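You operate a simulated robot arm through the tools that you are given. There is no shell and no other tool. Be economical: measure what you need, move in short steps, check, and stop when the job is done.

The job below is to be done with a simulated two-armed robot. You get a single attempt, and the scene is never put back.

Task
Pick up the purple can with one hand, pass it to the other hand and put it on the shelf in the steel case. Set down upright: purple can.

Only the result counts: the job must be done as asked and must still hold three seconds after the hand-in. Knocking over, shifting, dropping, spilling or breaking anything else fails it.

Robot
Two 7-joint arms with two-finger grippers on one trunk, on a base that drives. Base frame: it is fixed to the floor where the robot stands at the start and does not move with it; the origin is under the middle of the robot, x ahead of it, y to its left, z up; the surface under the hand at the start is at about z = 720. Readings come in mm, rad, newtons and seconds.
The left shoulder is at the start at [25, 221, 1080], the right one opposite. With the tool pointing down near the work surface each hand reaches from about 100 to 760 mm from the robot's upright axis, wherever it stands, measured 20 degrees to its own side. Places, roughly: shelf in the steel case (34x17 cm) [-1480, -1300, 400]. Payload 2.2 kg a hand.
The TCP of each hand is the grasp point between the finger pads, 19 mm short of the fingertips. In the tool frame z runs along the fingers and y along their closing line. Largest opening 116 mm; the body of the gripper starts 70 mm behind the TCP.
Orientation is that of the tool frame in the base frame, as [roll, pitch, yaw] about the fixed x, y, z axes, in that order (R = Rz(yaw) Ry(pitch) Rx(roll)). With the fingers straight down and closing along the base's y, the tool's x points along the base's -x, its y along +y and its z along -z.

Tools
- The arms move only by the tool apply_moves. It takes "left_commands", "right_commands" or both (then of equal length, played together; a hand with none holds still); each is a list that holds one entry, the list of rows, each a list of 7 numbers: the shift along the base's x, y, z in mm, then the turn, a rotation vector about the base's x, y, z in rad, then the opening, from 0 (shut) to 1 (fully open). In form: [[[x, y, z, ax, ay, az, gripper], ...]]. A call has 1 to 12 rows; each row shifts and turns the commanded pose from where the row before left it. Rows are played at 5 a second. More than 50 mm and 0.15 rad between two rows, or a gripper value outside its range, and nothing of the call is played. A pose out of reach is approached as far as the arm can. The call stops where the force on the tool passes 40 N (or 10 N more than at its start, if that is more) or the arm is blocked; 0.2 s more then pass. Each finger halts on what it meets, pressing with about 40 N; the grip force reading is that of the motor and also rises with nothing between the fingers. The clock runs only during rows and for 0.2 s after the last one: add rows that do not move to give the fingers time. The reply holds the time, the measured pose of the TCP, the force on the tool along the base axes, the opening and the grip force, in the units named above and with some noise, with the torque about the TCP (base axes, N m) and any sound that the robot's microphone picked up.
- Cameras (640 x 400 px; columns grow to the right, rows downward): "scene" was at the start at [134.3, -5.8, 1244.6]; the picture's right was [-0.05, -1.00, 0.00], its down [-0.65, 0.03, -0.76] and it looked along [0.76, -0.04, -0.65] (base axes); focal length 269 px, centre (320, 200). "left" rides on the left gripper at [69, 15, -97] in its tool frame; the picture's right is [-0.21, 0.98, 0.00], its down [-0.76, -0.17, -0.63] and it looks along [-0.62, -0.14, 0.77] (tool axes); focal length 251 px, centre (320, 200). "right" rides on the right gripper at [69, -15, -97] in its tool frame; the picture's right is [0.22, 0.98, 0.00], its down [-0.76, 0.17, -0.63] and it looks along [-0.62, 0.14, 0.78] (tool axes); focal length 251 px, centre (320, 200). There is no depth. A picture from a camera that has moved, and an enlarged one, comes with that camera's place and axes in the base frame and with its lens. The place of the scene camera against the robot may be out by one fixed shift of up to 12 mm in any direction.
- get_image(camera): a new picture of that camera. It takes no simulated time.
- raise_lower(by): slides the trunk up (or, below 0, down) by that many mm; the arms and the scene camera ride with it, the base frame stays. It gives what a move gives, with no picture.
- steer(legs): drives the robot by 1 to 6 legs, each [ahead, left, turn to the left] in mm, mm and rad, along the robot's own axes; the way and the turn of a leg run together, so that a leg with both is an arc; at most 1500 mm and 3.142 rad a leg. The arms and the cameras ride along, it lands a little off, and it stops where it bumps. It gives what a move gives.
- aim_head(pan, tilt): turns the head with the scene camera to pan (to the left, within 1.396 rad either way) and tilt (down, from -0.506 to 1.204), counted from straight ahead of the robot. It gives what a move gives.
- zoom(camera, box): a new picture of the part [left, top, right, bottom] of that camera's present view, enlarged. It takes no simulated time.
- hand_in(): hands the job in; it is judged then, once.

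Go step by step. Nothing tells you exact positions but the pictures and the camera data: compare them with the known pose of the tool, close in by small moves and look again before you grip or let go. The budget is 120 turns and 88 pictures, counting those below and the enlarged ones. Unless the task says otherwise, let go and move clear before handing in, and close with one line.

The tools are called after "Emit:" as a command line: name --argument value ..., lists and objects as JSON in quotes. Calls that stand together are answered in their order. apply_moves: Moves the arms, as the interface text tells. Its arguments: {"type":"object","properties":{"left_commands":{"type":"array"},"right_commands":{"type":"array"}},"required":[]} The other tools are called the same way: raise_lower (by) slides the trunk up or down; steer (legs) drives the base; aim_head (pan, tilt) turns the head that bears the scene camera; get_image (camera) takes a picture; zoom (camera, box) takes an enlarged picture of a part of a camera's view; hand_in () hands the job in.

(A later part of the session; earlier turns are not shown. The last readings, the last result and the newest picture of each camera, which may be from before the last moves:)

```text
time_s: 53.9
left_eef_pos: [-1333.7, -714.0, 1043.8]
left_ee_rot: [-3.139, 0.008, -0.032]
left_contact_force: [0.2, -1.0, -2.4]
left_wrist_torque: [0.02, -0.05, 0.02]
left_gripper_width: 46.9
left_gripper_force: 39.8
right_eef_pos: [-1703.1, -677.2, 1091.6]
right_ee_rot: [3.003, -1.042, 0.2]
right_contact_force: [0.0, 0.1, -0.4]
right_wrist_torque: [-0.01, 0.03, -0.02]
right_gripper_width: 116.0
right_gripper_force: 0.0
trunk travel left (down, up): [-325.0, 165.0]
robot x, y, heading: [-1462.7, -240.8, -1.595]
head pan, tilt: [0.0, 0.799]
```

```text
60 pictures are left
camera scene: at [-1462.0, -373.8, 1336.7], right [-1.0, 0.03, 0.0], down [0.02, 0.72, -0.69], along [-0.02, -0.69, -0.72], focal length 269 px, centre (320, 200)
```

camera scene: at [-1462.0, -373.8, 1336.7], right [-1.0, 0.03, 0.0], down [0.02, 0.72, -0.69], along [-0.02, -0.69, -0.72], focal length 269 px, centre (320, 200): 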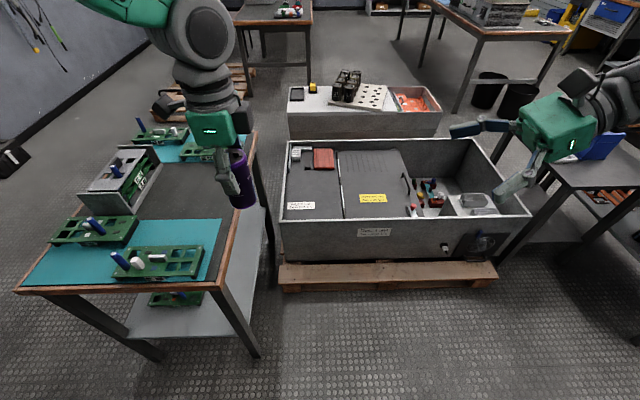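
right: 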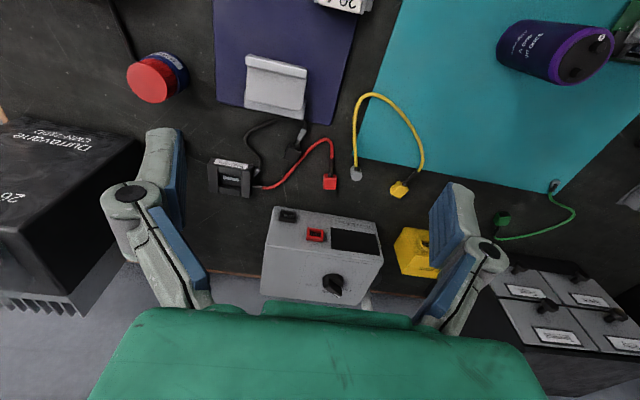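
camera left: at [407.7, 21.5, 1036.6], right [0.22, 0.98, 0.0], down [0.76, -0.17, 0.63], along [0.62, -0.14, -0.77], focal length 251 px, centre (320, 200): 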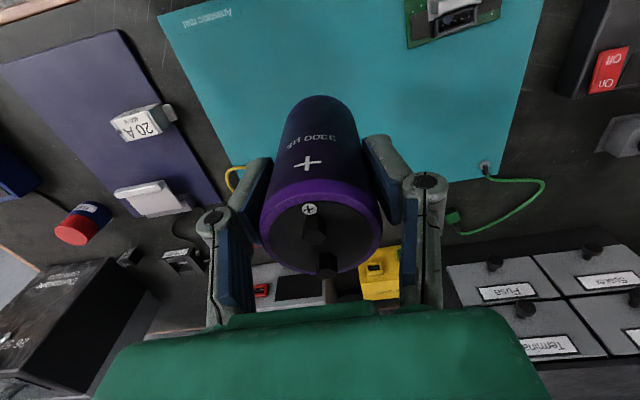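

Both hands turned as wanted. I'll finish the right hand's turn and bring it to a stand-off ~110 mm from the can along its approach line.

Emit:
apply_moves --right_commands '[[[0, 0, 0, 0.0658, -0.0698, -0.1065, 1], [30, -5, -5, 0, 0, 0, 1], [30, -5, -5, 0, 0, 0, 1], [30, -5, -5, 0, 0, 0, 1], [30, -5, -5, 0, 0, 0, 1], [30, -5, -5, 0, 0, 0, 1], [30, -5, -5, 0, 0, 0, 1], [30, -4, -4, 0, 0, 0, 1], [30, -3, -4, 0, 0, 0, 1], [0, 0, 0, 0, 0, 0, 1], [0, 0, 0, 0, 0, 0, 1]]]'

Emit:
get_image --camera "scene"

Emit:
get_image --camera "right"

```text
time_s: 56.3
left_eef_pos: [-1332.4, -714.2, 1045.0]
left_ee_rot: [-3.138, 0.009, -0.029]
left_contact_force: [0.4, 0.4, -3.1]
left_wrist_torque: [0.03, -0.01, 0.01]
left_gripper_width: 46.8
left_gripper_force: 39.9
right_eef_pos: [-1461.1, -716.9, 1054.5]
right_ee_rot: [3.127, -1.115, -0.016]
right_contact_force: [0.2, 0.2, -0.5]
right_wrist_torque: [-0.01, 0.01, 0.04]
right_gripper_width: 116.1
right_gripper_force: 0.0
trunk travel left (down, up): [-325.0, 165.0]
robot x, y, heading: [-1460.7, -243.9, -1.597]
head pan, tilt: [0.0, 0.799]
```

```text
59 pictures are left
camera scene: at [-1460.1, -375.1, 1336.6], right [-1.0, 0.03, 0.0], down [0.02, 0.72, -0.69], along [-0.02, -0.69, -0.72], focal length 269 px, centre (320, 200)
```

scene: 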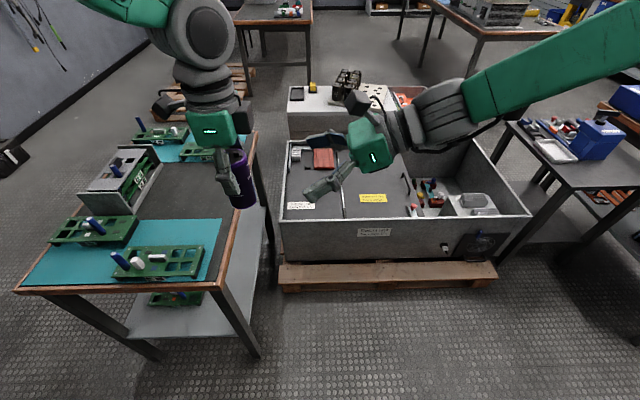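

```text
58 pictures are left
camera right: at [-1515.8, -699.5, 1159.2], right [0.07, -0.98, 0.2], down [-0.91, -0.14, -0.4], along [0.42, -0.15, -0.9], focal length 251 px, centre (320, 200)
```

right: 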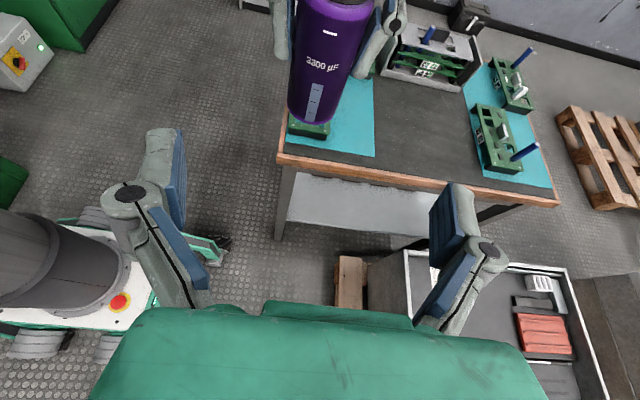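

Geometry is as expected: can bottom ≈ z 977, right TCP target ≈ [-1333, -714, 1004]. I'll advance along the tool axis most of the way and check.

Emit:
apply_moves --right_commands '[[[0, 4, 12, 0, 0, 0, 1], [16, 0, -7.8, 0, 0, 0, 1], [16, 0, -7.8, 0, 0, 0, 1], [16, 0, -7.8, 0, 0, 0, 1], [16, 0, -7.8, 0, 0, 0, 1], [0, 0, 0, 0, 0, 0, 1], [0, 0, 0, 0, 0, 0, 1], [0, 0, 0, 0, 0, 0, 1]]]'

Emit:
get_image --camera "right"

Emit:
zoom --camera "scene" --box '[180, 90, 420, 240]'

```text
time_s: 58.1
left_eef_pos: [-1332.3, -715.0, 1043.8]
left_ee_rot: [-3.138, 0.01, -0.027]
left_contact_force: [0.1, 0.2, -1.6]
left_wrist_torque: [-0.01, 0.02, 0.02]
left_gripper_width: 47.1
left_gripper_force: 39.6
right_eef_pos: [-1397.2, -709.6, 1034.1]
right_ee_rot: [3.129, -1.113, -0.013]
right_contact_force: [0.0, 0.1, -0.2]
right_wrist_torque: [0.01, 0.02, 0.0]
right_gripper_width: 116.1
right_gripper_force: 0.1
trunk travel left (down, up): [-325.0, 165.0]
robot x, y, heading: [-1466.4, -242.5, -1.604]
head pan, tilt: [0.0, 0.799]
```

```text
57 pictures are left
camera right: at [-1451.8, -693.5, 1138.2], right [0.07, -0.98, 0.2], down [-0.91, -0.14, -0.4], along [0.42, -0.15, -0.9], focal length 251 px, centre (320, 200)
```

right: 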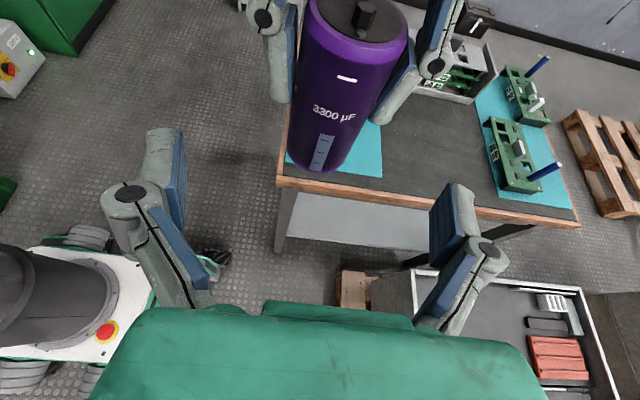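

```text
2.67 times, centred on (300, 165) of scene
camera zoom: at [-1459.1, -375.2, 1336.6], right [-1.0, 0.03, 0.0], down [0.02, 0.72, -0.69], along [-0.02, -0.69, -0.72], focal length 717 px, centre (373, 293)
```

zoom: 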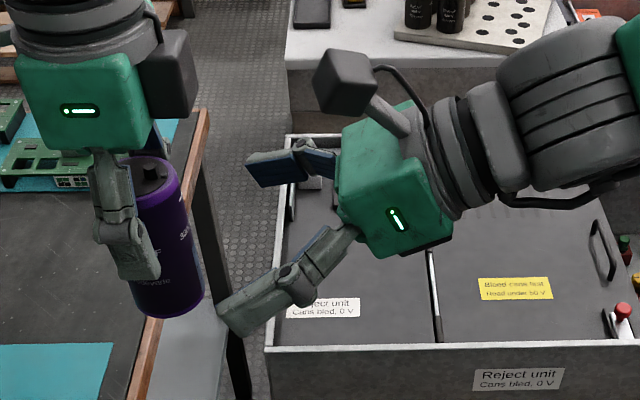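

The dark box on the left hand appears on the right-hand side; I'll verify where the left camera is before going on.

Emit:
get_image --camera "left"

Emit:
zoom --camera "scene" --box '[140, 60, 300, 220]'

```text
55 pictures are left
camera left: at [-1263.0, -731.9, 1139.4], right [-0.24, -0.97, 0.0], down [-0.75, 0.19, 0.64], along [-0.62, 0.16, -0.77], focal length 251 px, centre (320, 200)
```

left: 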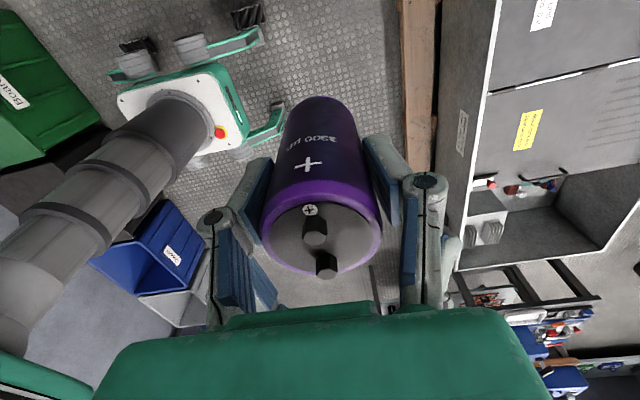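

```text
2.50 times, centred on (220, 140) of scene
camera zoom: at [-1459.1, -375.2, 1336.6], right [-1.0, 0.03, 0.0], down [0.02, 0.72, -0.69], along [-0.02, -0.69, -0.72], focal length 672 px, centre (570, 350)
```

zoom: 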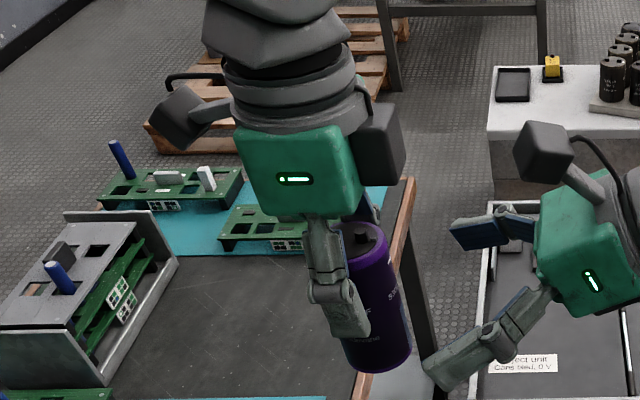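

The left camera is indeed on the far side; the nearer box is a cable pack. To keep my right camera clear of it I'll flatten the approach to 19° and lower slightly, then advance in small steps.

Emit:
apply_moves --right_commands '[[[0, -1, -4, 0, -0.062, 0, 1], [0, -1, -3, 0, -0.062, 0, 1], [11, 0, -3.8, 0, 0, 0, 1], [11, 0, -3.8, 0, 0, 0, 1], [11, 0, -3.8, 0, 0, 0, 1], [0, 0, 0, 0, 0, 0, 1], [0, 0, 0, 0, 0, 0, 1], [0, 0, 0, 0, 0, 0, 1]]]'

Emit:
get_image --camera "right"

Emit:
zoom --camera "scene" --box '[160, 80, 320, 220]'

```text
time_s: 59.9
left_eef_pos: [-1332.1, -714.9, 1044.0]
left_ee_rot: [-3.138, 0.011, -0.029]
left_contact_force: [-0.3, -0.4, -2.3]
left_wrist_torque: [-0.03, 0.0, 0.0]
left_gripper_width: 46.7
left_gripper_force: 40.2
right_eef_pos: [-1364.3, -713.6, 1017.0]
right_ee_rot: [3.133, -1.238, -0.02]
right_contact_force: [-0.8, 0.1, -0.8]
right_wrist_torque: [0.02, 0.02, 0.02]
right_gripper_width: 115.9
right_gripper_force: 0.0
trunk travel left (down, up): [-325.0, 165.0]
robot x, y, heading: [-1458.4, -244.0, -1.596]
head pan, tilt: [0.0, 0.799]
```

```text
53 pictures are left
camera right: at [-1430.9, -697.4, 1113.0], right [0.04, -0.98, 0.21], down [-0.85, -0.14, -0.51], along [0.53, -0.15, -0.84], focal length 251 px, centre (320, 200)
```

right: 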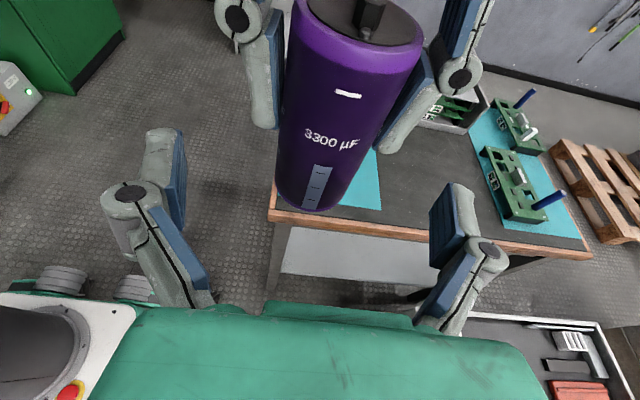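

```text
2.86 times, centred on (240, 150) of scene
camera zoom: at [-1459.0, -375.2, 1336.6], right [-1.0, 0.03, 0.0], down [0.02, 0.72, -0.69], along [-0.02, -0.69, -0.72], focal length 768 px, centre (549, 343)
```

zoom: 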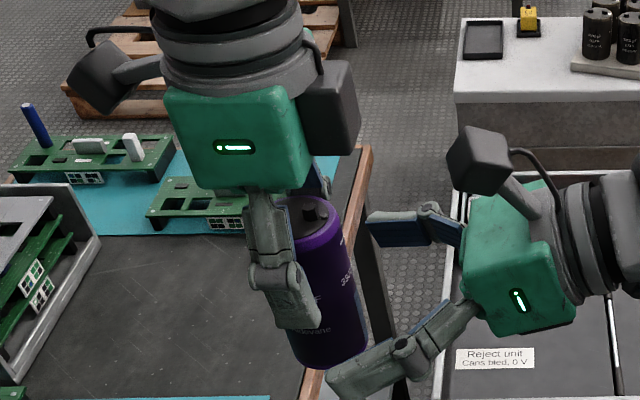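

Good clearance. Advancing the last 32 mm slowly.

Emit:
apply_moves --right_commands '[[[8, -0.5, -2.8, 0, 0, 0, 1], [8, -0.5, -2.8, 0, 0, 0, 1], [8, -0.5, -2.8, 0, 0, 0, 1], [8, -0.5, -2.8, 0, 0, 0, 1], [0, 0, 0, 0, 0, 0, 1], [0, 0, 0, 0, 0, 0, 1], [0, 0, 0, 0, 0, 0, 1]]]'

Emit:
get_image --camera "right"

Emit:
zoom --camera "scene" --box '[160, 80, 320, 220]'

```text
time_s: 61.5
left_eef_pos: [-1331.0, -715.0, 1043.9]
left_ee_rot: [-3.138, 0.012, -0.027]
left_contact_force: [0.1, -0.3, -3.3]
left_wrist_torque: [0.0, 0.02, -0.01]
left_gripper_width: 46.9
left_gripper_force: 39.9
right_eef_pos: [-1331.8, -715.4, 1004.9]
right_ee_rot: [3.133, -1.237, -0.019]
right_contact_force: [-0.2, 0.6, -0.3]
right_wrist_torque: [0.03, 0.0, -0.01]
right_gripper_width: 115.8
right_gripper_force: 0.0
trunk travel left (down, up): [-325.0, 165.0]
robot x, y, heading: [-1459.8, -242.1, -1.596]
head pan, tilt: [0.0, 0.799]
```

```text
51 pictures are left
camera right: at [-1397.8, -698.6, 1101.6], right [0.04, -0.98, 0.21], down [-0.85, -0.14, -0.51], along [0.53, -0.15, -0.84], focal length 251 px, centre (320, 200)
```

right: 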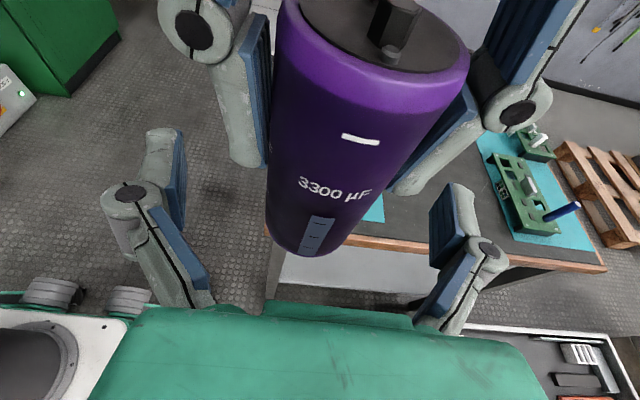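

```text
2.86 times, centred on (240, 150) of scene
camera zoom: at [-1458.6, -375.3, 1336.5], right [-1.0, 0.03, 0.0], down [0.02, 0.72, -0.69], along [-0.02, -0.69, -0.72], focal length 768 px, centre (549, 343)
```

zoom: 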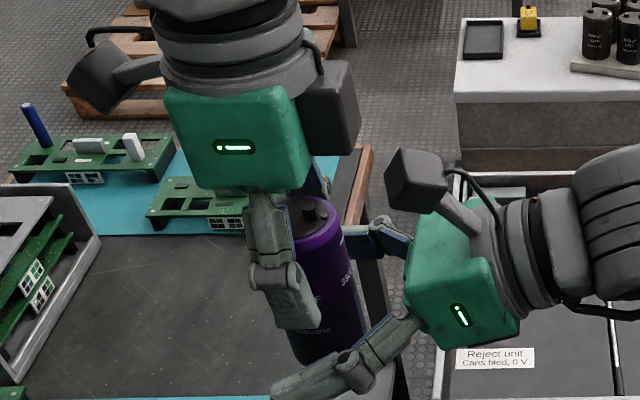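

Right fingers are around the can's lower part, below the left fingertips. Closing the right hand.

Emit:
apply_moves --right_commands '[[[0, 0, 0, 0, 0, 0, 0.7], [0, 0, 0, 0, 0, 0, 0.5], [0, 0, 0, 0, 0, 0, 0.42], [0, 0, 0, 0, 0, 0, 0.3], [0, 0, 0, 0, 0, 0, 0], [0, 0, 0, 0, 0, 0, 0], [0, 0, 0, 0, 0, 0, 0], [0, 0, 0, 0, 0, 0, 0]]]'

Emit:
get_image --camera "right"

```text
time_s: 63.3
left_eef_pos: [-1330.6, -714.5, 1044.2]
left_ee_rot: [-3.138, 0.009, -0.027]
left_contact_force: [1.3, -6.2, -3.5]
left_wrist_torque: [-0.22, -0.05, -0.01]
left_gripper_width: 46.9
left_gripper_force: 39.9
right_eef_pos: [-1330.7, -715.4, 1004.9]
right_ee_rot: [3.134, -1.237, -0.019]
right_contact_force: [-0.8, 7.3, 1.5]
right_wrist_torque: [0.0, 0.05, 0.01]
right_gripper_width: 43.7
right_gripper_force: 40.3
trunk travel left (down, up): [-325.0, 165.0]
robot x, y, heading: [-1459.9, -239.9, -1.594]
head pan, tilt: [0.0, 0.799]
```

```text
49 pictures are left
camera right: at [-1397.9, -698.4, 1101.6], right [0.04, -0.98, 0.21], down [-0.85, -0.14, -0.51], along [0.53, -0.15, -0.84], focal length 251 px, centre (320, 200)
```

right: 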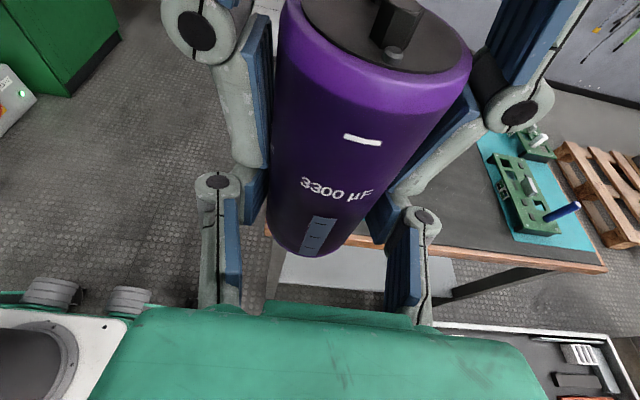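

Both hands hold it firmly. Releasing with the left and lifting it straight up.

Emit:
apply_moves --left_commands '[[[0, 0, 0, 0, 0, 0, 0.5], [0, 0, 0, 0, 0, 0, 0.7], [0, 0, 0, 0, 0, 0, 0.8], [0, 0, 0, 0, 0, 0, 0.8]]]' --right_commands '[[[0, 0, 0, 0, 0, 0, 0], [0, 0, 0, 0, 0, 0, 0], [0, 0, 0, 0, 0, 0, 0], [0, 0, 0, 0, 0, 0, 0]]]'

Emit:
get_image --camera "right"

```text
time_s: 64.3
left_eef_pos: [-1331.0, -714.5, 1044.4]
left_ee_rot: [-3.139, 0.011, -0.028]
left_contact_force: [0.9, 0.4, -0.3]
left_wrist_torque: [-0.03, -0.02, 0.01]
left_gripper_width: 92.7
left_gripper_force: 0.1
right_eef_pos: [-1330.9, -716.1, 1005.3]
right_ee_rot: [3.133, -1.238, -0.019]
right_contact_force: [-0.6, 1.1, 0.0]
right_wrist_torque: [0.05, -0.02, -0.01]
right_gripper_width: 43.4
right_gripper_force: 40.0
trunk travel left (down, up): [-325.0, 165.0]
robot x, y, heading: [-1467.3, -244.4, -1.598]
head pan, tilt: [0.0, 0.799]
```

```text
48 pictures are left
camera right: at [-1398.0, -698.6, 1101.6], right [0.04, -0.98, 0.21], down [-0.85, -0.14, -0.51], along [0.53, -0.15, -0.84], focal length 251 px, centre (320, 200)
```

right: 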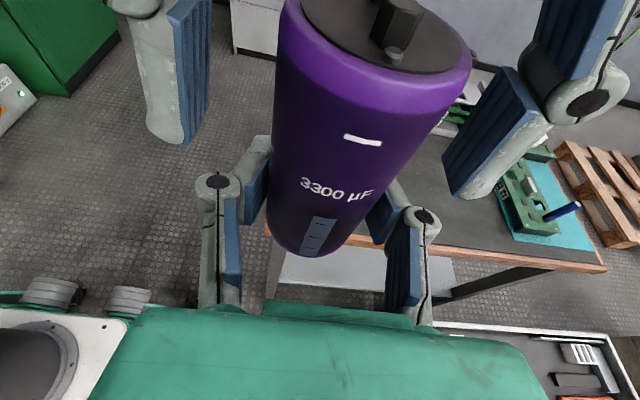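

The can is now in the right hand and steady. Lifting the left hand clear, then moving it aside.

Emit:
apply_moves --left_commands '[[[0, 0, 15, 0, 0, 0, 0.8], [0, 0, 20, 0, 0, 0, 0.8], [0, 0, 25, 0, 0, 0, 0.8], [0, 0, 30, 0, 0, 0, 0.8], [0, 0, 30, 0, 0, 0, 0.8], [20, 0, 20, 0, 0, 0, 0.8], [30, 10, 0, 0, 0, 0, 0.8], [30, 20, 0, 0, 0, 0, 0.8], [30, 20, 0, 0, 0, 0, 0.8], [0, 20, 0, 0, 0, 0, 0.8], [0, 0, 0, 0, 0, 0, 0.8]]]'

Emit:
get_image --camera "scene"

Emit:
get_image --camera "right"

```text
time_s: 66.7
left_eef_pos: [-1225.1, -643.9, 1183.4]
left_ee_rot: [-3.137, 0.009, -0.027]
left_contact_force: [0.2, -0.1, 0.6]
left_wrist_torque: [0.0, -0.01, 0.02]
left_gripper_width: 92.8
left_gripper_force: 0.1
right_eef_pos: [-1332.7, -716.6, 1004.2]
right_ee_rot: [3.133, -1.238, -0.02]
right_contact_force: [0.0, 0.1, -0.4]
right_wrist_torque: [0.02, -0.01, -0.01]
right_gripper_width: 43.5
right_gripper_force: 39.5
trunk travel left (down, up): [-325.0, 165.0]
robot x, y, heading: [-1461.9, -240.6, -1.593]
head pan, tilt: [0.0, 0.799]
```

```text
47 pictures are left
camera scene: at [-1458.9, -374.9, 1336.6], right [-1.0, 0.03, 0.0], down [0.02, 0.72, -0.69], along [-0.02, -0.69, -0.72], focal length 269 px, centre (320, 200)
```

scene: 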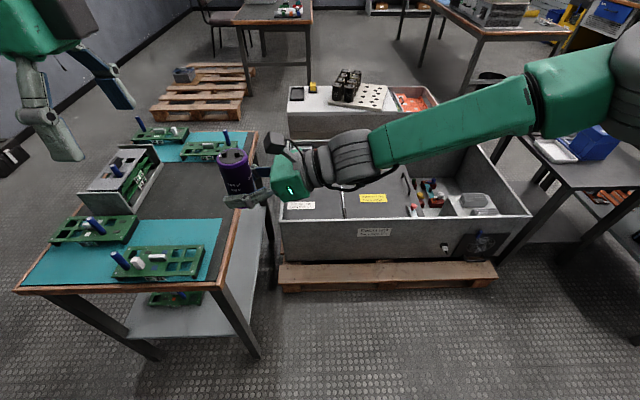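

```text
46 pictures are left
camera right: at [-1398.9, -699.1, 1101.2], right [0.04, -0.98, 0.21], down [-0.85, -0.14, -0.51], along [0.53, -0.15, -0.84], focal length 251 px, centre (320, 200)
```

right: 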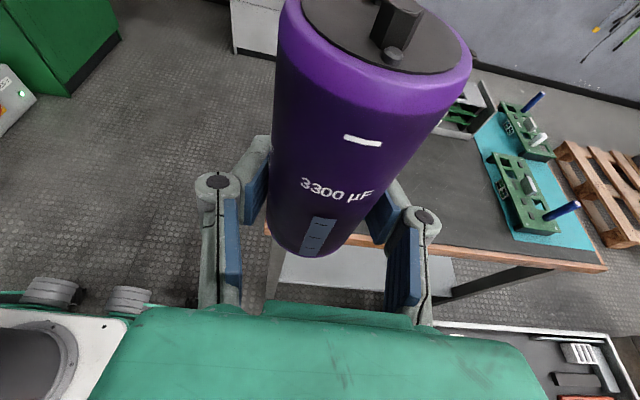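

Next I'll tuck the left arm higher and nearer the body, then slide the base toward the case (robot to about [-1583, -660]).

Emit:
apply_moves --left_commands '[[[-5, 20, 15, 0, 0, 0, 0.8], [-5, 20, 15, 0, 0, 0, 0.8], [-5, 20, 15, 0, 0, 0, 0.8], [-5, 20, 15, 0, 0, 0, 0.8], [-5, 20, 15, 0, 0, 0, 0.8], [-5, 20, 15, 0, 0, 0, 0.8], [0, 0, 0, 0, 0, 0, 0.8]]]'

Emit:
steer --legs '[[220, 0, 0], [0, -112, 0]]'

Emit:
aim_head --pan 0 --tilt 0.95

Emit:
get_image --camera "scene"

```text
time_s: 68.3
left_eef_pos: [-1252.7, -525.7, 1275.3]
left_ee_rot: [-3.136, 0.011, -0.027]
left_contact_force: [-0.5, 0.5, -0.2]
left_wrist_torque: [0.01, 0.0, 0.0]
left_gripper_width: 93.0
left_gripper_force: 0.1
right_eef_pos: [-1331.0, -716.0, 1003.9]
right_ee_rot: [3.132, -1.236, -0.021]
right_contact_force: [-0.6, -0.3, -0.5]
right_wrist_torque: [0.01, -0.02, 0.01]
right_gripper_width: 43.8
right_gripper_force: 40.2
trunk travel left (down, up): [-325.0, 165.0]
robot x, y, heading: [-1464.8, -243.7, -1.596]
head pan, tilt: [0.0, 0.799]
```

```text
time_s: 70.8
left_eef_pos: [-1309.8, -742.1, 1266.9]
left_ee_rot: [-3.136, 0.053, -0.029]
left_contact_force: [2.4, 0.1, 0.4]
left_wrist_torque: [-0.02, 0.1, 0.03]
left_gripper_width: 92.6
left_gripper_force: 0.0
right_eef_pos: [-1398.2, -929.1, 998.7]
right_ee_rot: [3.132, -1.199, -0.02]
right_contact_force: [2.0, 0.7, -1.7]
right_wrist_torque: [0.0, 0.11, -0.02]
right_gripper_width: 43.7
right_gripper_force: 40.2
trunk travel left (down, up): [-325.0, 165.0]
robot x, y, heading: [-1567.2, -454.6, -1.598]
head pan, tilt: [0.0, 0.799]
```

```text
time_s: 71.5
left_eef_pos: [-1339.3, -736.8, 1273.9]
left_ee_rot: [-3.138, 0.023, -0.03]
left_contact_force: [0.4, -0.1, -0.8]
left_wrist_torque: [0.0, 0.03, -0.06]
left_gripper_width: 92.8
left_gripper_force: 0.0
right_eef_pos: [-1418.5, -925.0, 1005.5]
right_ee_rot: [3.123, -1.225, -0.006]
right_contact_force: [1.1, 1.2, -2.0]
right_wrist_torque: [0.01, 0.02, -0.01]
right_gripper_width: 43.4
right_gripper_force: 39.7
trunk travel left (down, up): [-325.0, 165.0]
robot x, y, heading: [-1561.5, -455.5, -1.6]
head pan, tilt: [0.0, 0.949]
```

```text
45 pictures are left
camera scene: at [-1562.5, -579.5, 1325.0], right [-1.0, 0.03, 0.0], down [0.03, 0.82, -0.58], along [-0.02, -0.58, -0.82], focal length 269 px, centre (320, 200)
```

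scene: 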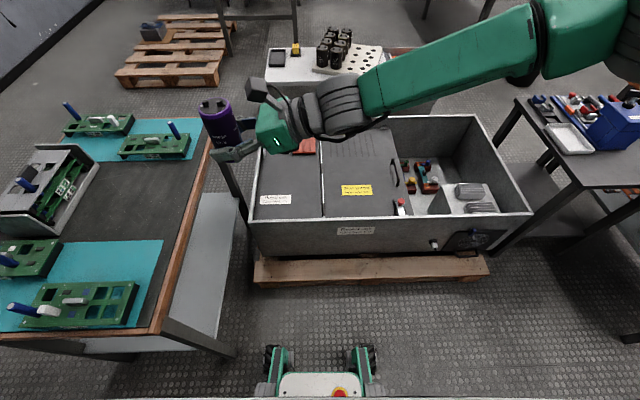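

I'm in front of the case. Let me zoom to judge lid and hinge height next to the shelf, since the right hand will reach over them.

Emit:
zoom --camera "scene" --box '[240, 120, 400, 240]'

```text
3.33 times, centred on (320, 180) of scene
camera zoom: at [-1562.5, -579.5, 1325.0], right [-1.0, 0.03, 0.0], down [0.03, 0.82, -0.58], along [-0.02, -0.58, -0.82], focal length 896 px, centre (320, 267)
```

zoom: 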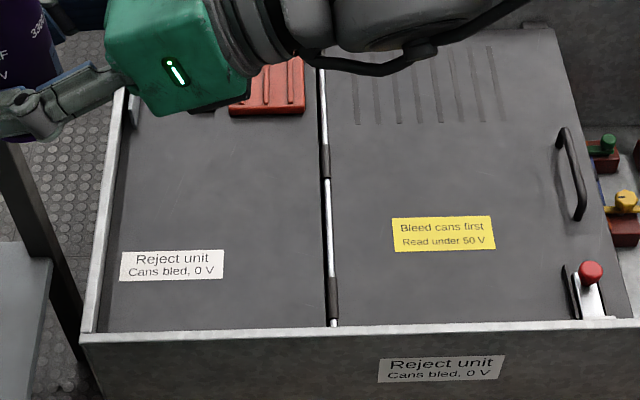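

The lid is flush with the shelf plate and the hinge rod is slim. I'll drive the last 220 mm forward, wait for the sway to die, and lower the trunk.

Emit:
steer --legs '[[220, 0, 0]]'

Emit:
raise_lower --by -150

Emit:
get_image --camera "scene"

```text
time_s: 73.2
left_eef_pos: [-1376.9, -951.8, 1276.9]
left_ee_rot: [-3.137, 0.003, -0.03]
left_contact_force: [-0.1, -0.6, -1.0]
left_wrist_torque: [0.01, -0.04, -0.01]
left_gripper_width: 93.0
left_gripper_force: 0.0
right_eef_pos: [-1451.2, -1141.6, 1008.5]
right_ee_rot: [3.124, -1.244, -0.015]
right_contact_force: [-0.9, -0.9, -2.4]
right_wrist_torque: [0.01, 0.01, 0.09]
right_gripper_width: 43.4
right_gripper_force: 39.9
trunk travel left (down, up): [-325.0, 165.0]
robot x, y, heading: [-1576.9, -667.5, -1.601]
head pan, tilt: [0.0, 0.949]
```

```text
time_s: 74.9
left_eef_pos: [-1338.4, -947.2, 1121.4]
left_ee_rot: [-3.137, 0.032, -0.031]
left_contact_force: [-0.2, 1.0, 0.2]
left_wrist_torque: [-0.07, -0.03, -0.01]
left_gripper_width: 92.6
left_gripper_force: 0.1
right_eef_pos: [-1420.9, -1137.2, 857.2]
right_ee_rot: [3.108, -1.215, 0.003]
right_contact_force: [0.0, 0.8, -1.3]
right_wrist_torque: [-0.01, 0.06, 0.0]
right_gripper_width: 43.6
right_gripper_force: 40.1
trunk travel left (down, up): [-175.0, 315.0]
robot x, y, heading: [-1575.0, -672.5, -1.6]
head pan, tilt: [0.0, 0.949]
```

```text
43 pictures are left
camera scene: at [-1581.7, -791.4, 1175.2], right [-1.0, 0.03, -0.01], down [0.03, 0.81, -0.58], along [-0.01, -0.58, -0.81], focal length 269 px, centre (320, 200)
```

scene: 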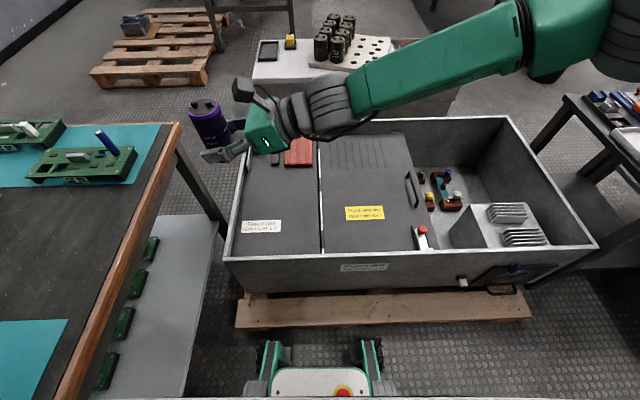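

Clear so far. Lowering the trunk further and waiting for the sway to settle.

Emit:
raise_lower --by -170

Emit:
apply_moves --right_commands '[[[0, 0, 0, 0, 0, 0, 0], [0, 0, 0, 0, 0, 0, 0], [0, 0, 0, 0, 0, 0, 0], [0, 0, 0, 0, 0, 0, 0], [0, 0, 0, 0, 0, 0, 0], [0, 0, 0, 0, 0, 0, 0], [0, 0, 0, 0, 0, 0, 0], [0, 0, 0, 0, 0, 0, 0], [0, 0, 0, 0, 0, 0, 0], [0, 0, 0, 0, 0, 0, 0], [0, 0, 0, 0, 0, 0, 0], [0, 0, 0, 0, 0, 0, 0]]]'

Emit:
apply_moves --right_commands '[[[0, 0, 0, 0, 0, 0, 0], [0, 0, 0, 0, 0, 0, 0], [0, 0, 0, 0, 0, 0, 0], [0, 0, 0, 0, 0, 0, 0], [0, 0, 0, 0, 0, 0, 0], [0, 0, 0, 0, 0, 0, 0], [0, 0, 0, 0, 0, 0, 0], [0, 0, 0, 0, 0, 0, 0], [0, 0, 0, 0, 0, 0, 0], [0, 0, 0, 0, 0, 0, 0], [0, 0, 0, 0, 0, 0, 0], [0, 0, 0, 0, 0, 0, 0]]]'

Emit:
get_image --camera "scene"

Emit:
get_image --camera "right"

```text
time_s: 76.8
left_eef_pos: [-1340.5, -947.2, 951.8]
left_ee_rot: [3.141, 0.032, -0.03]
left_contact_force: [0.1, -0.5, 0.0]
left_wrist_torque: [-0.01, 0.02, 0.04]
left_gripper_width: 92.8
left_gripper_force: 0.0
right_eef_pos: [-1423.8, -1138.0, 686.2]
right_ee_rot: [3.114, -1.219, -0.004]
right_contact_force: [-0.5, -0.3, -2.1]
right_wrist_torque: [0.03, -0.02, -0.01]
right_gripper_width: 43.5
right_gripper_force: 39.7
trunk travel left (down, up): [-5.0, 485.0]
robot x, y, heading: [-1576.2, -671.8, -1.603]
head pan, tilt: [0.0, 0.949]
```

```text
time_s: 79.4
left_eef_pos: [-1358.3, -947.8, 954.5]
left_ee_rot: [3.141, 0.016, -0.034]
left_contact_force: [0.0, -0.7, -0.2]
left_wrist_torque: [0.03, -0.06, -0.02]
left_gripper_width: 93.1
left_gripper_force: 0.0
right_eef_pos: [-1437.1, -1136.8, 686.8]
right_ee_rot: [3.118, -1.23, -0.011]
right_contact_force: [-0.6, -0.3, -3.1]
right_wrist_torque: [0.02, -0.05, 0.05]
right_gripper_width: 43.4
right_gripper_force: 40.2
trunk travel left (down, up): [-5.0, 485.0]
robot x, y, heading: [-1575.2, -668.2, -1.599]
head pan, tilt: [0.0, 0.949]
```

```text
time_s: 82.0
left_eef_pos: [-1338.5, -949.0, 951.3]
left_ee_rot: [-3.141, 0.035, -0.031]
left_contact_force: [0.7, -0.2, -0.3]
left_wrist_torque: [-0.01, 0.05, 0.04]
left_gripper_width: 92.8
left_gripper_force: 0.2
right_eef_pos: [-1421.8, -1136.8, 685.0]
right_ee_rot: [3.117, -1.215, -0.005]
right_contact_force: [0.7, -0.1, -2.9]
right_wrist_torque: [-0.02, 0.0, -0.03]
right_gripper_width: 43.3
right_gripper_force: 39.7
trunk travel left (down, up): [-5.0, 485.0]
robot x, y, heading: [-1571.1, -674.3, -1.6]
head pan, tilt: [0.0, 0.949]
```

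```text
42 pictures are left
camera scene: at [-1561.3, -791.6, 1005.1], right [-1.0, 0.03, 0.01], down [0.02, 0.81, -0.58], along [-0.02, -0.58, -0.82], focal length 269 px, centre (320, 200)
```

scene: 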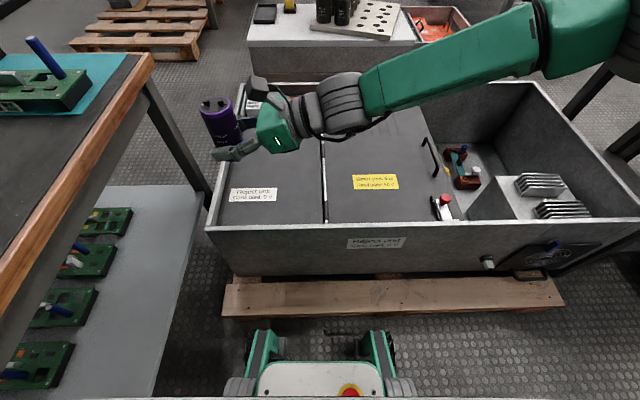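

```text
41 pictures are left
camera right: at [-1485.5, -1119.9, 782.8], right [0.05, -0.98, 0.21], down [-0.86, -0.15, -0.49], along [0.51, -0.16, -0.85], focal length 251 px, centre (320, 200)
```

right: 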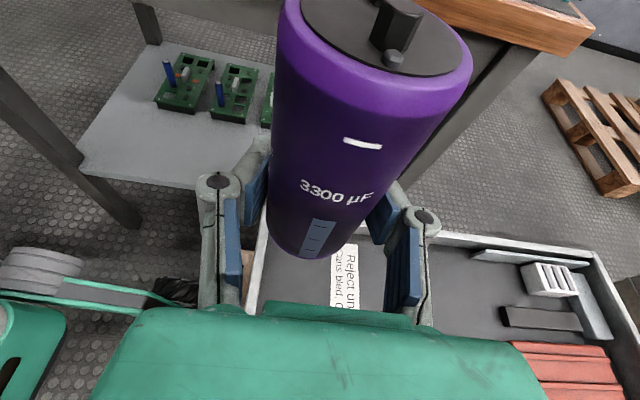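

Still rocking a little. I'll move slowly out over the shelf at reduced height and let it settle there.

Emit:
apply_moves --right_commands '[[[-1, -8, -8, 0, 0, 0, 0], [-1, -12, -12, 0, 0, 0, 0], [-2, -15, -15, 0, 0, 0, 0], [-2, -16, -15, 0, 0, 0, 0], [-2, -16, -15, 0, 0, 0, 0], [-2, -16, -15, 0, 0, 0, 0], [-2, -16, -15, 0, 0, 0, 0], [-2, -16, -15, 0, 0, 0, 0], [-2, -15, -15, 0, 0, 0, 0], [-2, -12, -12, 0, 0, 0, 0], [-1, -8, -8, 0, 0, 0, 0], [0, 0, 0, 0, 0, 0, 0]]]'

Emit:
get_image --camera "scene"

Emit:
get_image --camera "right"

```text
time_s: 84.6
left_eef_pos: [-1350.1, -948.4, 953.2]
left_ee_rot: [3.14, 0.026, -0.033]
left_contact_force: [0.2, 0.3, -0.3]
left_wrist_torque: [0.0, -0.03, -0.04]
left_gripper_width: 92.7
left_gripper_force: 0.1
right_eef_pos: [-1447.7, -1287.9, 538.7]
right_ee_rot: [3.117, -1.223, -0.007]
right_contact_force: [-0.4, 0.2, -3.3]
right_wrist_torque: [-0.01, -0.03, 0.02]
right_gripper_width: 43.2
right_gripper_force: 39.5
trunk travel left (down, up): [-5.0, 485.0]
robot x, y, heading: [-1578.3, -667.3, -1.603]
head pan, tilt: [0.0, 0.949]
```

```text
40 pictures are left
camera scene: at [-1571.3, -791.7, 1005.2], right [-1.0, 0.03, 0.0], down [0.02, 0.82, -0.58], along [-0.02, -0.58, -0.82], focal length 269 px, centre (320, 200)
```

scene: 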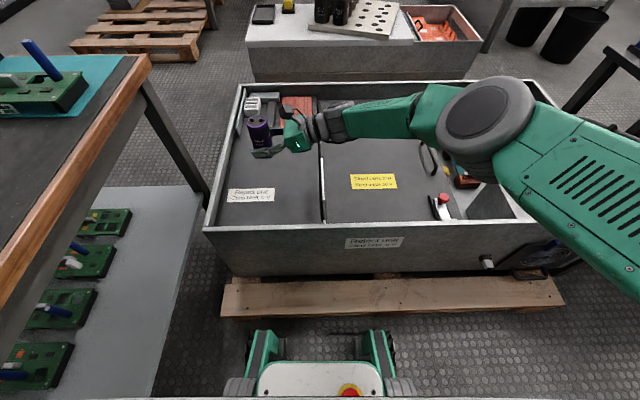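

```text
39 pictures are left
camera right: at [-1512.4, -1270.4, 636.1], right [0.04, -0.98, 0.21], down [-0.86, -0.14, -0.49], along [0.51, -0.16, -0.84], focal length 251 px, centre (320, 200)
```

right: 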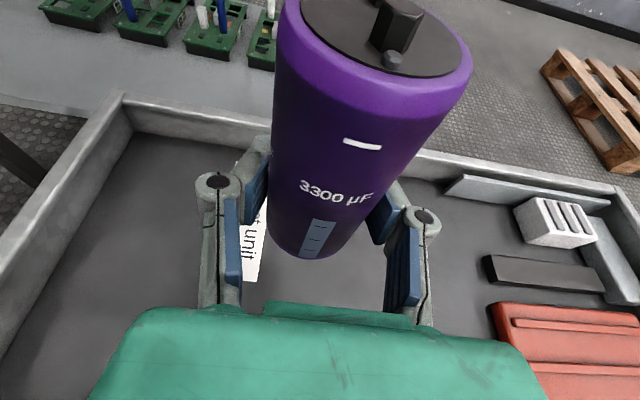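

The hand is over the free part of the shelf. Waiting for the sway to die before straightening and lowering.

Emit:
apply_moves --right_commands '[[[0, 0, 0, 0, 0, 0, 0], [0, 0, 0, 0, 0, 0, 0], [0, 0, 0, 0, 0, 0, 0], [0, 0, 0, 0, 0, 0, 0], [0, 0, 0, 0, 0, 0, 0], [0, 0, 0, 0, 0, 0, 0], [0, 0, 0, 0, 0, 0, 0], [0, 0, 0, 0, 0, 0, 0], [0, 0, 0, 0, 0, 0, 0], [0, 0, 0, 0, 0, 0, 0], [0, 0, 0, 0, 0, 0, 0], [0, 0, 0, 0, 0, 0, 0]]]'

Emit:
apply_moves --right_commands '[[[0, 0, 0, 0, 0, 0, 0], [0, 0, 0, 0, 0, 0, 0], [0, 0, 0, 0, 0, 0, 0], [0, 0, 0, 0, 0, 0, 0], [0, 0, 0, 0, 0, 0, 0], [0, 0, 0, 0, 0, 0, 0], [0, 0, 0, 0, 0, 0, 0], [0, 0, 0, 0, 0, 0, 0], [0, 0, 0, 0, 0, 0, 0], [0, 0, 0, 0, 0, 0, 0], [0, 0, 0, 0, 0, 0, 0], [0, 0, 0, 0, 0, 0, 0]]]'

Emit:
apply_moves --right_commands '[[[0, 0, 0, 0, 0, 0, 0]]]'

Emit:
apply_moves --right_commands '[[[0, 0, 0, 0, 0, 0, 0]]]'

```text
time_s: 87.2
left_eef_pos: [-1345.5, -947.4, 952.7]
left_ee_rot: [-3.141, 0.025, -0.03]
left_contact_force: [0.5, 0.1, 0.4]
left_wrist_torque: [-0.01, 0.02, 0.04]
left_gripper_width: 92.7
left_gripper_force: 0.0
right_eef_pos: [-1445.7, -1287.0, 539.3]
right_ee_rot: [3.117, -1.219, -0.006]
right_contact_force: [-0.9, -0.2, -3.7]
right_wrist_torque: [0.01, 0.0, 0.01]
right_gripper_width: 43.3
right_gripper_force: 40.2
trunk travel left (down, up): [-5.0, 485.0]
robot x, y, heading: [-1575.6, -668.0, -1.601]
head pan, tilt: [0.0, 0.949]
```

```text
time_s: 89.8
left_eef_pos: [-1346.1, -949.1, 952.7]
left_ee_rot: [3.141, 0.026, -0.031]
left_contact_force: [0.0, 0.4, -0.1]
left_wrist_torque: [0.0, -0.01, 0.01]
left_gripper_width: 92.8
left_gripper_force: 0.1
right_eef_pos: [-1446.0, -1288.1, 539.0]
right_ee_rot: [3.119, -1.219, -0.007]
right_contact_force: [-0.1, -0.1, -3.0]
right_wrist_torque: [0.03, 0.0, -0.05]
right_gripper_width: 43.1
right_gripper_force: 40.0
trunk travel left (down, up): [-5.0, 485.0]
robot x, y, heading: [-1576.2, -671.6, -1.6]
head pan, tilt: [0.0, 0.949]
```

```text
time_s: 90.2
left_eef_pos: [-1346.2, -947.0, 952.4]
left_ee_rot: [3.141, 0.026, -0.031]
left_contact_force: [0.1, -0.1, 0.0]
left_wrist_torque: [-0.01, 0.05, -0.01]
left_gripper_width: 92.8
left_gripper_force: 0.1
right_eef_pos: [-1446.5, -1287.9, 538.8]
right_ee_rot: [3.118, -1.221, -0.008]
right_contact_force: [0.3, -0.7, -2.8]
right_wrist_torque: [-0.03, -0.02, -0.01]
right_gripper_width: 43.4
right_gripper_force: 39.9
trunk travel left (down, up): [-5.0, 485.0]
robot x, y, heading: [-1574.7, -671.1, -1.606]
head pan, tilt: [0.0, 0.949]
```

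```text
time_s: 90.6
left_eef_pos: [-1345.1, -947.7, 952.9]
left_ee_rot: [3.141, 0.027, -0.032]
left_contact_force: [0.6, -0.6, 0.6]
left_wrist_torque: [0.0, 0.01, -0.01]
left_gripper_width: 92.6
left_gripper_force: 0.0
right_eef_pos: [-1446.2, -1286.8, 538.4]
right_ee_rot: [3.119, -1.22, -0.007]
right_contact_force: [0.0, 0.0, -1.6]
right_wrist_torque: [0.03, 0.01, 0.05]
right_gripper_width: 43.0
right_gripper_force: 40.0
trunk travel left (down, up): [-5.0, 485.0]
robot x, y, heading: [-1574.8, -674.2, -1.594]
head pan, tilt: [0.0, 0.949]
```

Settled. Straightening the can by 0.028 rad and lowering to about 30 mm above the plate.

Emit:
apply_moves --right_commands '[[[0, 0, -6, 0.002, -0.014, 0, 0], [0, 0, -10, 0.003, -0.014, 0.002, 0], [0, 0, -12, 0, 0, 0, 0], [0, 0, -14, 0, 0, 0, 0], [0, 0, -14, 0, 0, 0, 0], [0, 0, -12, 0, 0, 0, 0], [0, 0, -10, 0, 0, 0, 0], [0, 0, -6, 0, 0, 0, 0], [0, 0, 0, 0, 0, 0, 0], [0, 0, 0, 0, 0, 0, 0], [0, 0, 0, 0, 0, 0, 0], [0, 0, 0, 0, 0, 0, 0]]]'

Emit:
zoom --camera "scene" --box '[220, 80, 380, 200]'

Emit:
get_image --camera "right"

```text
time_s: 93.2
left_eef_pos: [-1346.3, -947.9, 953.3]
left_ee_rot: [-3.14, 0.026, -0.033]
left_contact_force: [0.4, -1.3, 0.3]
left_wrist_torque: [0.01, -0.02, -0.03]
left_gripper_width: 93.0
left_gripper_force: 0.0
right_eef_pos: [-1444.2, -1270.7, 466.5]
right_ee_rot: [3.133, -1.248, -0.021]
right_contact_force: [0.4, 0.3, -1.9]
right_wrist_torque: [0.0, 0.01, 0.0]
right_gripper_width: 43.1
right_gripper_force: 39.8
right hand out of reach, approached as far as the arm can: row 5, 6, 7
trunk travel left (down, up): [-5.0, 485.0]
robot x, y, heading: [-1576.0, -671.7, -1.6]
head pan, tilt: [0.0, 0.949]
```

```text
3.33 times, centred on (300, 140) of scene
camera zoom: at [-1570.1, -791.6, 1005.2], right [-1.0, 0.03, 0.0], down [0.02, 0.81, -0.58], along [-0.02, -0.58, -0.82], focal length 896 px, centre (387, 400)
```

zoom: 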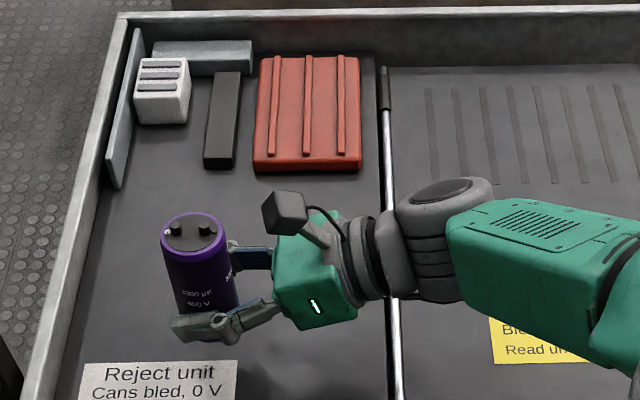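

```text
37 pictures are left
camera right: at [-1511.5, -1253.1, 561.3], right [0.04, -0.98, 0.21], down [-0.84, -0.14, -0.52], along [0.53, -0.15, -0.83], focal length 251 px, centre (320, 200)
```

right: 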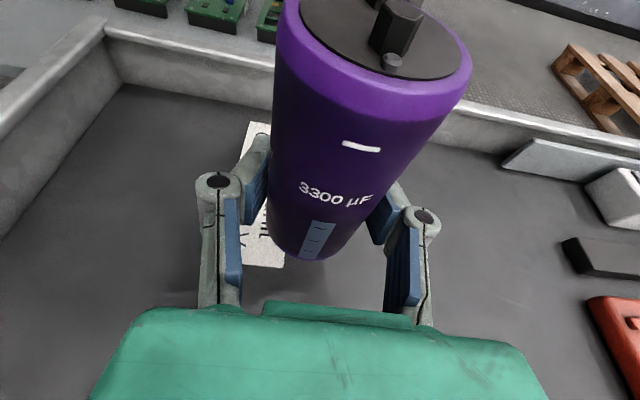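

The arm is at the edge of its reach, so I'll set the can down slightly nearer, at about y = -1247 (still well inside the shelf). Moving there and down a little.

Emit:
apply_moves --right_commands '[[[-3, 6, 0, 0, 0, 0, 0], [-3, 6, 0, 0, 0, 0, 0], [-3, 6, 0, 0, 0, 0, 0], [-3, 6, 0, 0, 0, 0, 0], [0, 0, -6, 0, 0, 0, 0], [0, 0, -6, 0, 0, 0, 0], [0, 0, -6, 0, 0, 0, 0], [0, 0, 0, 0, 0, 0, 0], [0, 0, 0, 0, 0, 0, 0], [0, 0, 0, 0, 0, 0, 0], [0, 0, 0, 0, 0, 0, 0], [0, 0, 0, 0, 0, 0, 0]]]'

Emit:
zoom --camera "scene" --box '[220, 80, 380, 200]'

```text
time_s: 95.8
left_eef_pos: [-1346.1, -947.3, 952.9]
left_ee_rot: [3.141, 0.026, -0.032]
left_contact_force: [-0.3, 0.2, 0.6]
left_wrist_torque: [0.0, -0.02, -0.04]
left_gripper_width: 92.8
left_gripper_force: 0.1
right_eef_pos: [-1458.8, -1247.1, 447.1]
right_ee_rot: [3.131, -1.248, -0.021]
right_contact_force: [-0.4, 0.2, -1.8]
right_wrist_torque: [-0.04, -0.02, 0.01]
right_gripper_width: 43.2
right_gripper_force: 40.7
trunk travel left (down, up): [-5.0, 485.0]
robot x, y, heading: [-1574.9, -671.7, -1.601]
head pan, tilt: [0.0, 0.949]
```

```text
3.33 times, centred on (300, 140) of scene
camera zoom: at [-1570.3, -791.7, 1005.2], right [-1.0, 0.03, 0.0], down [0.02, 0.81, -0.58], along [-0.02, -0.58, -0.82], focal length 896 px, centre (387, 400)
```

zoom: 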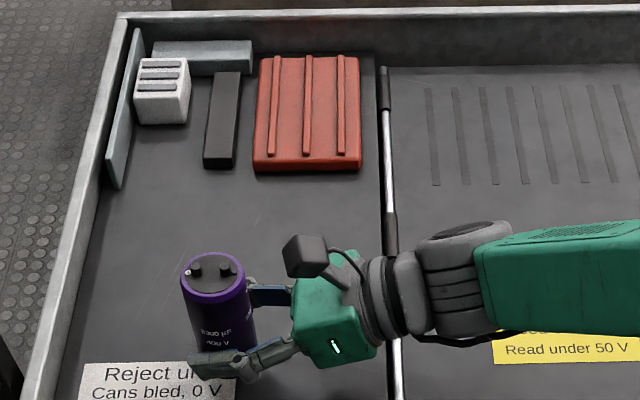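

Reachable here with good clearance. Lowering in 2 mm steps and watching the force.

Emit:
apply_moves --right_commands '[[[0, 0, -3, 0, 0, 0, 0], [0, 0, -3, 0, 0, 0, 0], [0, 0, -2, 0, 0, 0, 0], [0, 0, -2, 0, 0, 0, 0], [0, 0, -2, 0, 0, 0, 0], [0, 0, 0, 0, 0, 0, 0], [0, 0, 0, 0, 0, 0, 0]]]'

Emit:
apply_moves --right_commands '[[[0, 0, -2, 0, 0, 0, 0], [0, 0, 0, 0, 0, 0, 0]]]'

Emit:
apply_moves --right_commands '[[[0, 0, -2, 0, 0, 0, 0], [0, 0, 0, 0, 0, 0, 0]]]'

```text
time_s: 97.4
left_eef_pos: [-1346.6, -947.8, 953.2]
left_ee_rot: [-3.141, 0.028, -0.031]
left_contact_force: [-0.2, 0.1, 0.2]
left_wrist_torque: [0.01, 0.0, 0.01]
left_gripper_width: 92.8
left_gripper_force: 0.0
right_eef_pos: [-1457.6, -1247.8, 435.5]
right_ee_rot: [3.135, -1.25, -0.022]
right_contact_force: [-0.6, -0.1, -2.6]
right_wrist_torque: [-0.01, 0.02, 0.0]
right_gripper_width: 43.1
right_gripper_force: 40.3
trunk travel left (down, up): [-5.0, 485.0]
robot x, y, heading: [-1577.0, -670.9, -1.6]
head pan, tilt: [0.0, 0.949]
```

```text
time_s: 98.0
left_eef_pos: [-1345.4, -947.0, 953.6]
left_ee_rot: [-3.141, 0.026, -0.03]
left_contact_force: [-0.4, 0.7, 0.1]
left_wrist_torque: [-0.02, 0.01, 0.02]
left_gripper_width: 92.6
left_gripper_force: 0.0
right_eef_pos: [-1457.7, -1247.0, 433.7]
right_ee_rot: [3.135, -1.247, -0.019]
right_contact_force: [0.8, -0.8, -2.4]
right_wrist_torque: [-0.01, -0.01, -0.01]
right_gripper_width: 43.2
right_gripper_force: 39.9
trunk travel left (down, up): [-5.0, 485.0]
robot x, y, heading: [-1573.6, -669.0, -1.601]
head pan, tilt: [0.0, 0.949]
```

```text
time_s: 98.6
left_eef_pos: [-1347.0, -948.5, 952.4]
left_ee_rot: [-3.141, 0.026, -0.03]
left_contact_force: [-0.1, 0.4, 0.3]
left_wrist_torque: [0.02, 0.0, 0.0]
left_gripper_width: 92.9
left_gripper_force: 0.0
right_eef_pos: [-1457.7, -1246.0, 431.1]
right_ee_rot: [3.133, -1.249, -0.022]
right_contact_force: [-0.4, -1.0, -3.0]
right_wrist_torque: [0.02, -0.01, 0.01]
right_gripper_width: 43.0
right_gripper_force: 39.9
trunk travel left (down, up): [-5.0, 485.0]
robot x, y, heading: [-1573.8, -667.2, -1.601]
head pan, tilt: [0.0, 0.949]
```

No contact yet (force still about -3 N, the can's weight). Continuing.

Emit:
apply_moves --right_commands '[[[0, 0, -1.5, 0, 0, 0, 0], [0, 0, 0, 0, 0, 0, 0]]]'

Emit:
apply_moves --right_commands '[[[0, 0, -1.5, 0, 0, 0, 0], [0, 0, 0, 0, 0, 0, 0]]]'

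Emit:
zoom --camera "right" --box '[240, 180, 400, 280]'

```text
time_s: 99.2
left_eef_pos: [-1346.5, -947.7, 952.6]
left_ee_rot: [-3.141, 0.025, -0.032]
left_contact_force: [0.7, -0.5, -0.3]
left_wrist_torque: [0.0, -0.02, -0.03]
left_gripper_width: 92.7
left_gripper_force: 0.1
right_eef_pos: [-1456.6, -1247.0, 430.0]
right_ee_rot: [3.135, -1.248, -0.022]
right_contact_force: [0.9, -0.8, -3.5]
right_wrist_torque: [-0.01, -0.03, -0.02]
right_gripper_width: 43.2
right_gripper_force: 40.2
trunk travel left (down, up): [-5.0, 485.0]
robot x, y, heading: [-1575.0, -666.9, -1.603]
head pan, tilt: [0.0, 0.949]
```

```text
time_s: 99.8
left_eef_pos: [-1346.4, -948.5, 952.5]
left_ee_rot: [3.141, 0.026, -0.032]
left_contact_force: [-0.6, -0.2, -0.7]
left_wrist_torque: [-0.01, 0.01, -0.01]
left_gripper_width: 93.2
left_gripper_force: 0.0
right_eef_pos: [-1456.1, -1245.9, 428.8]
right_ee_rot: [3.134, -1.247, -0.02]
right_contact_force: [-0.5, 0.1, -2.5]
right_wrist_torque: [-0.01, 0.01, -0.03]
right_gripper_width: 43.2
right_gripper_force: 40.4
trunk travel left (down, up): [-5.0, 485.0]
robot x, y, heading: [-1572.2, -668.8, -1.596]
head pan, tilt: [0.0, 0.949]
```

```text
4.00 times, centred on (320, 230) of right
camera zoom: at [-1524.0, -1229.9, 524.3], right [0.04, -0.98, 0.21], down [-0.84, -0.14, -0.52], along [0.54, -0.15, -0.83], focal length 1006 px, centre (320, 80)
```

zoom: 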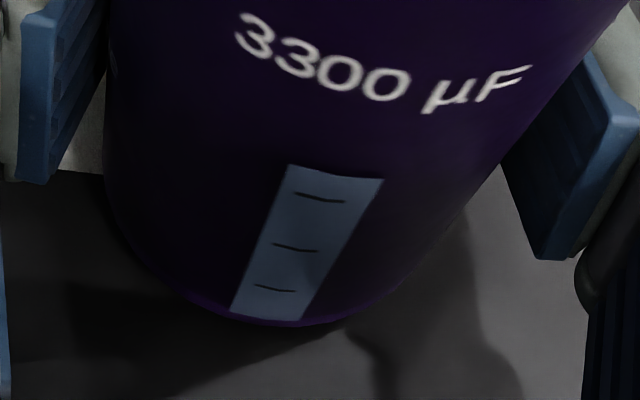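

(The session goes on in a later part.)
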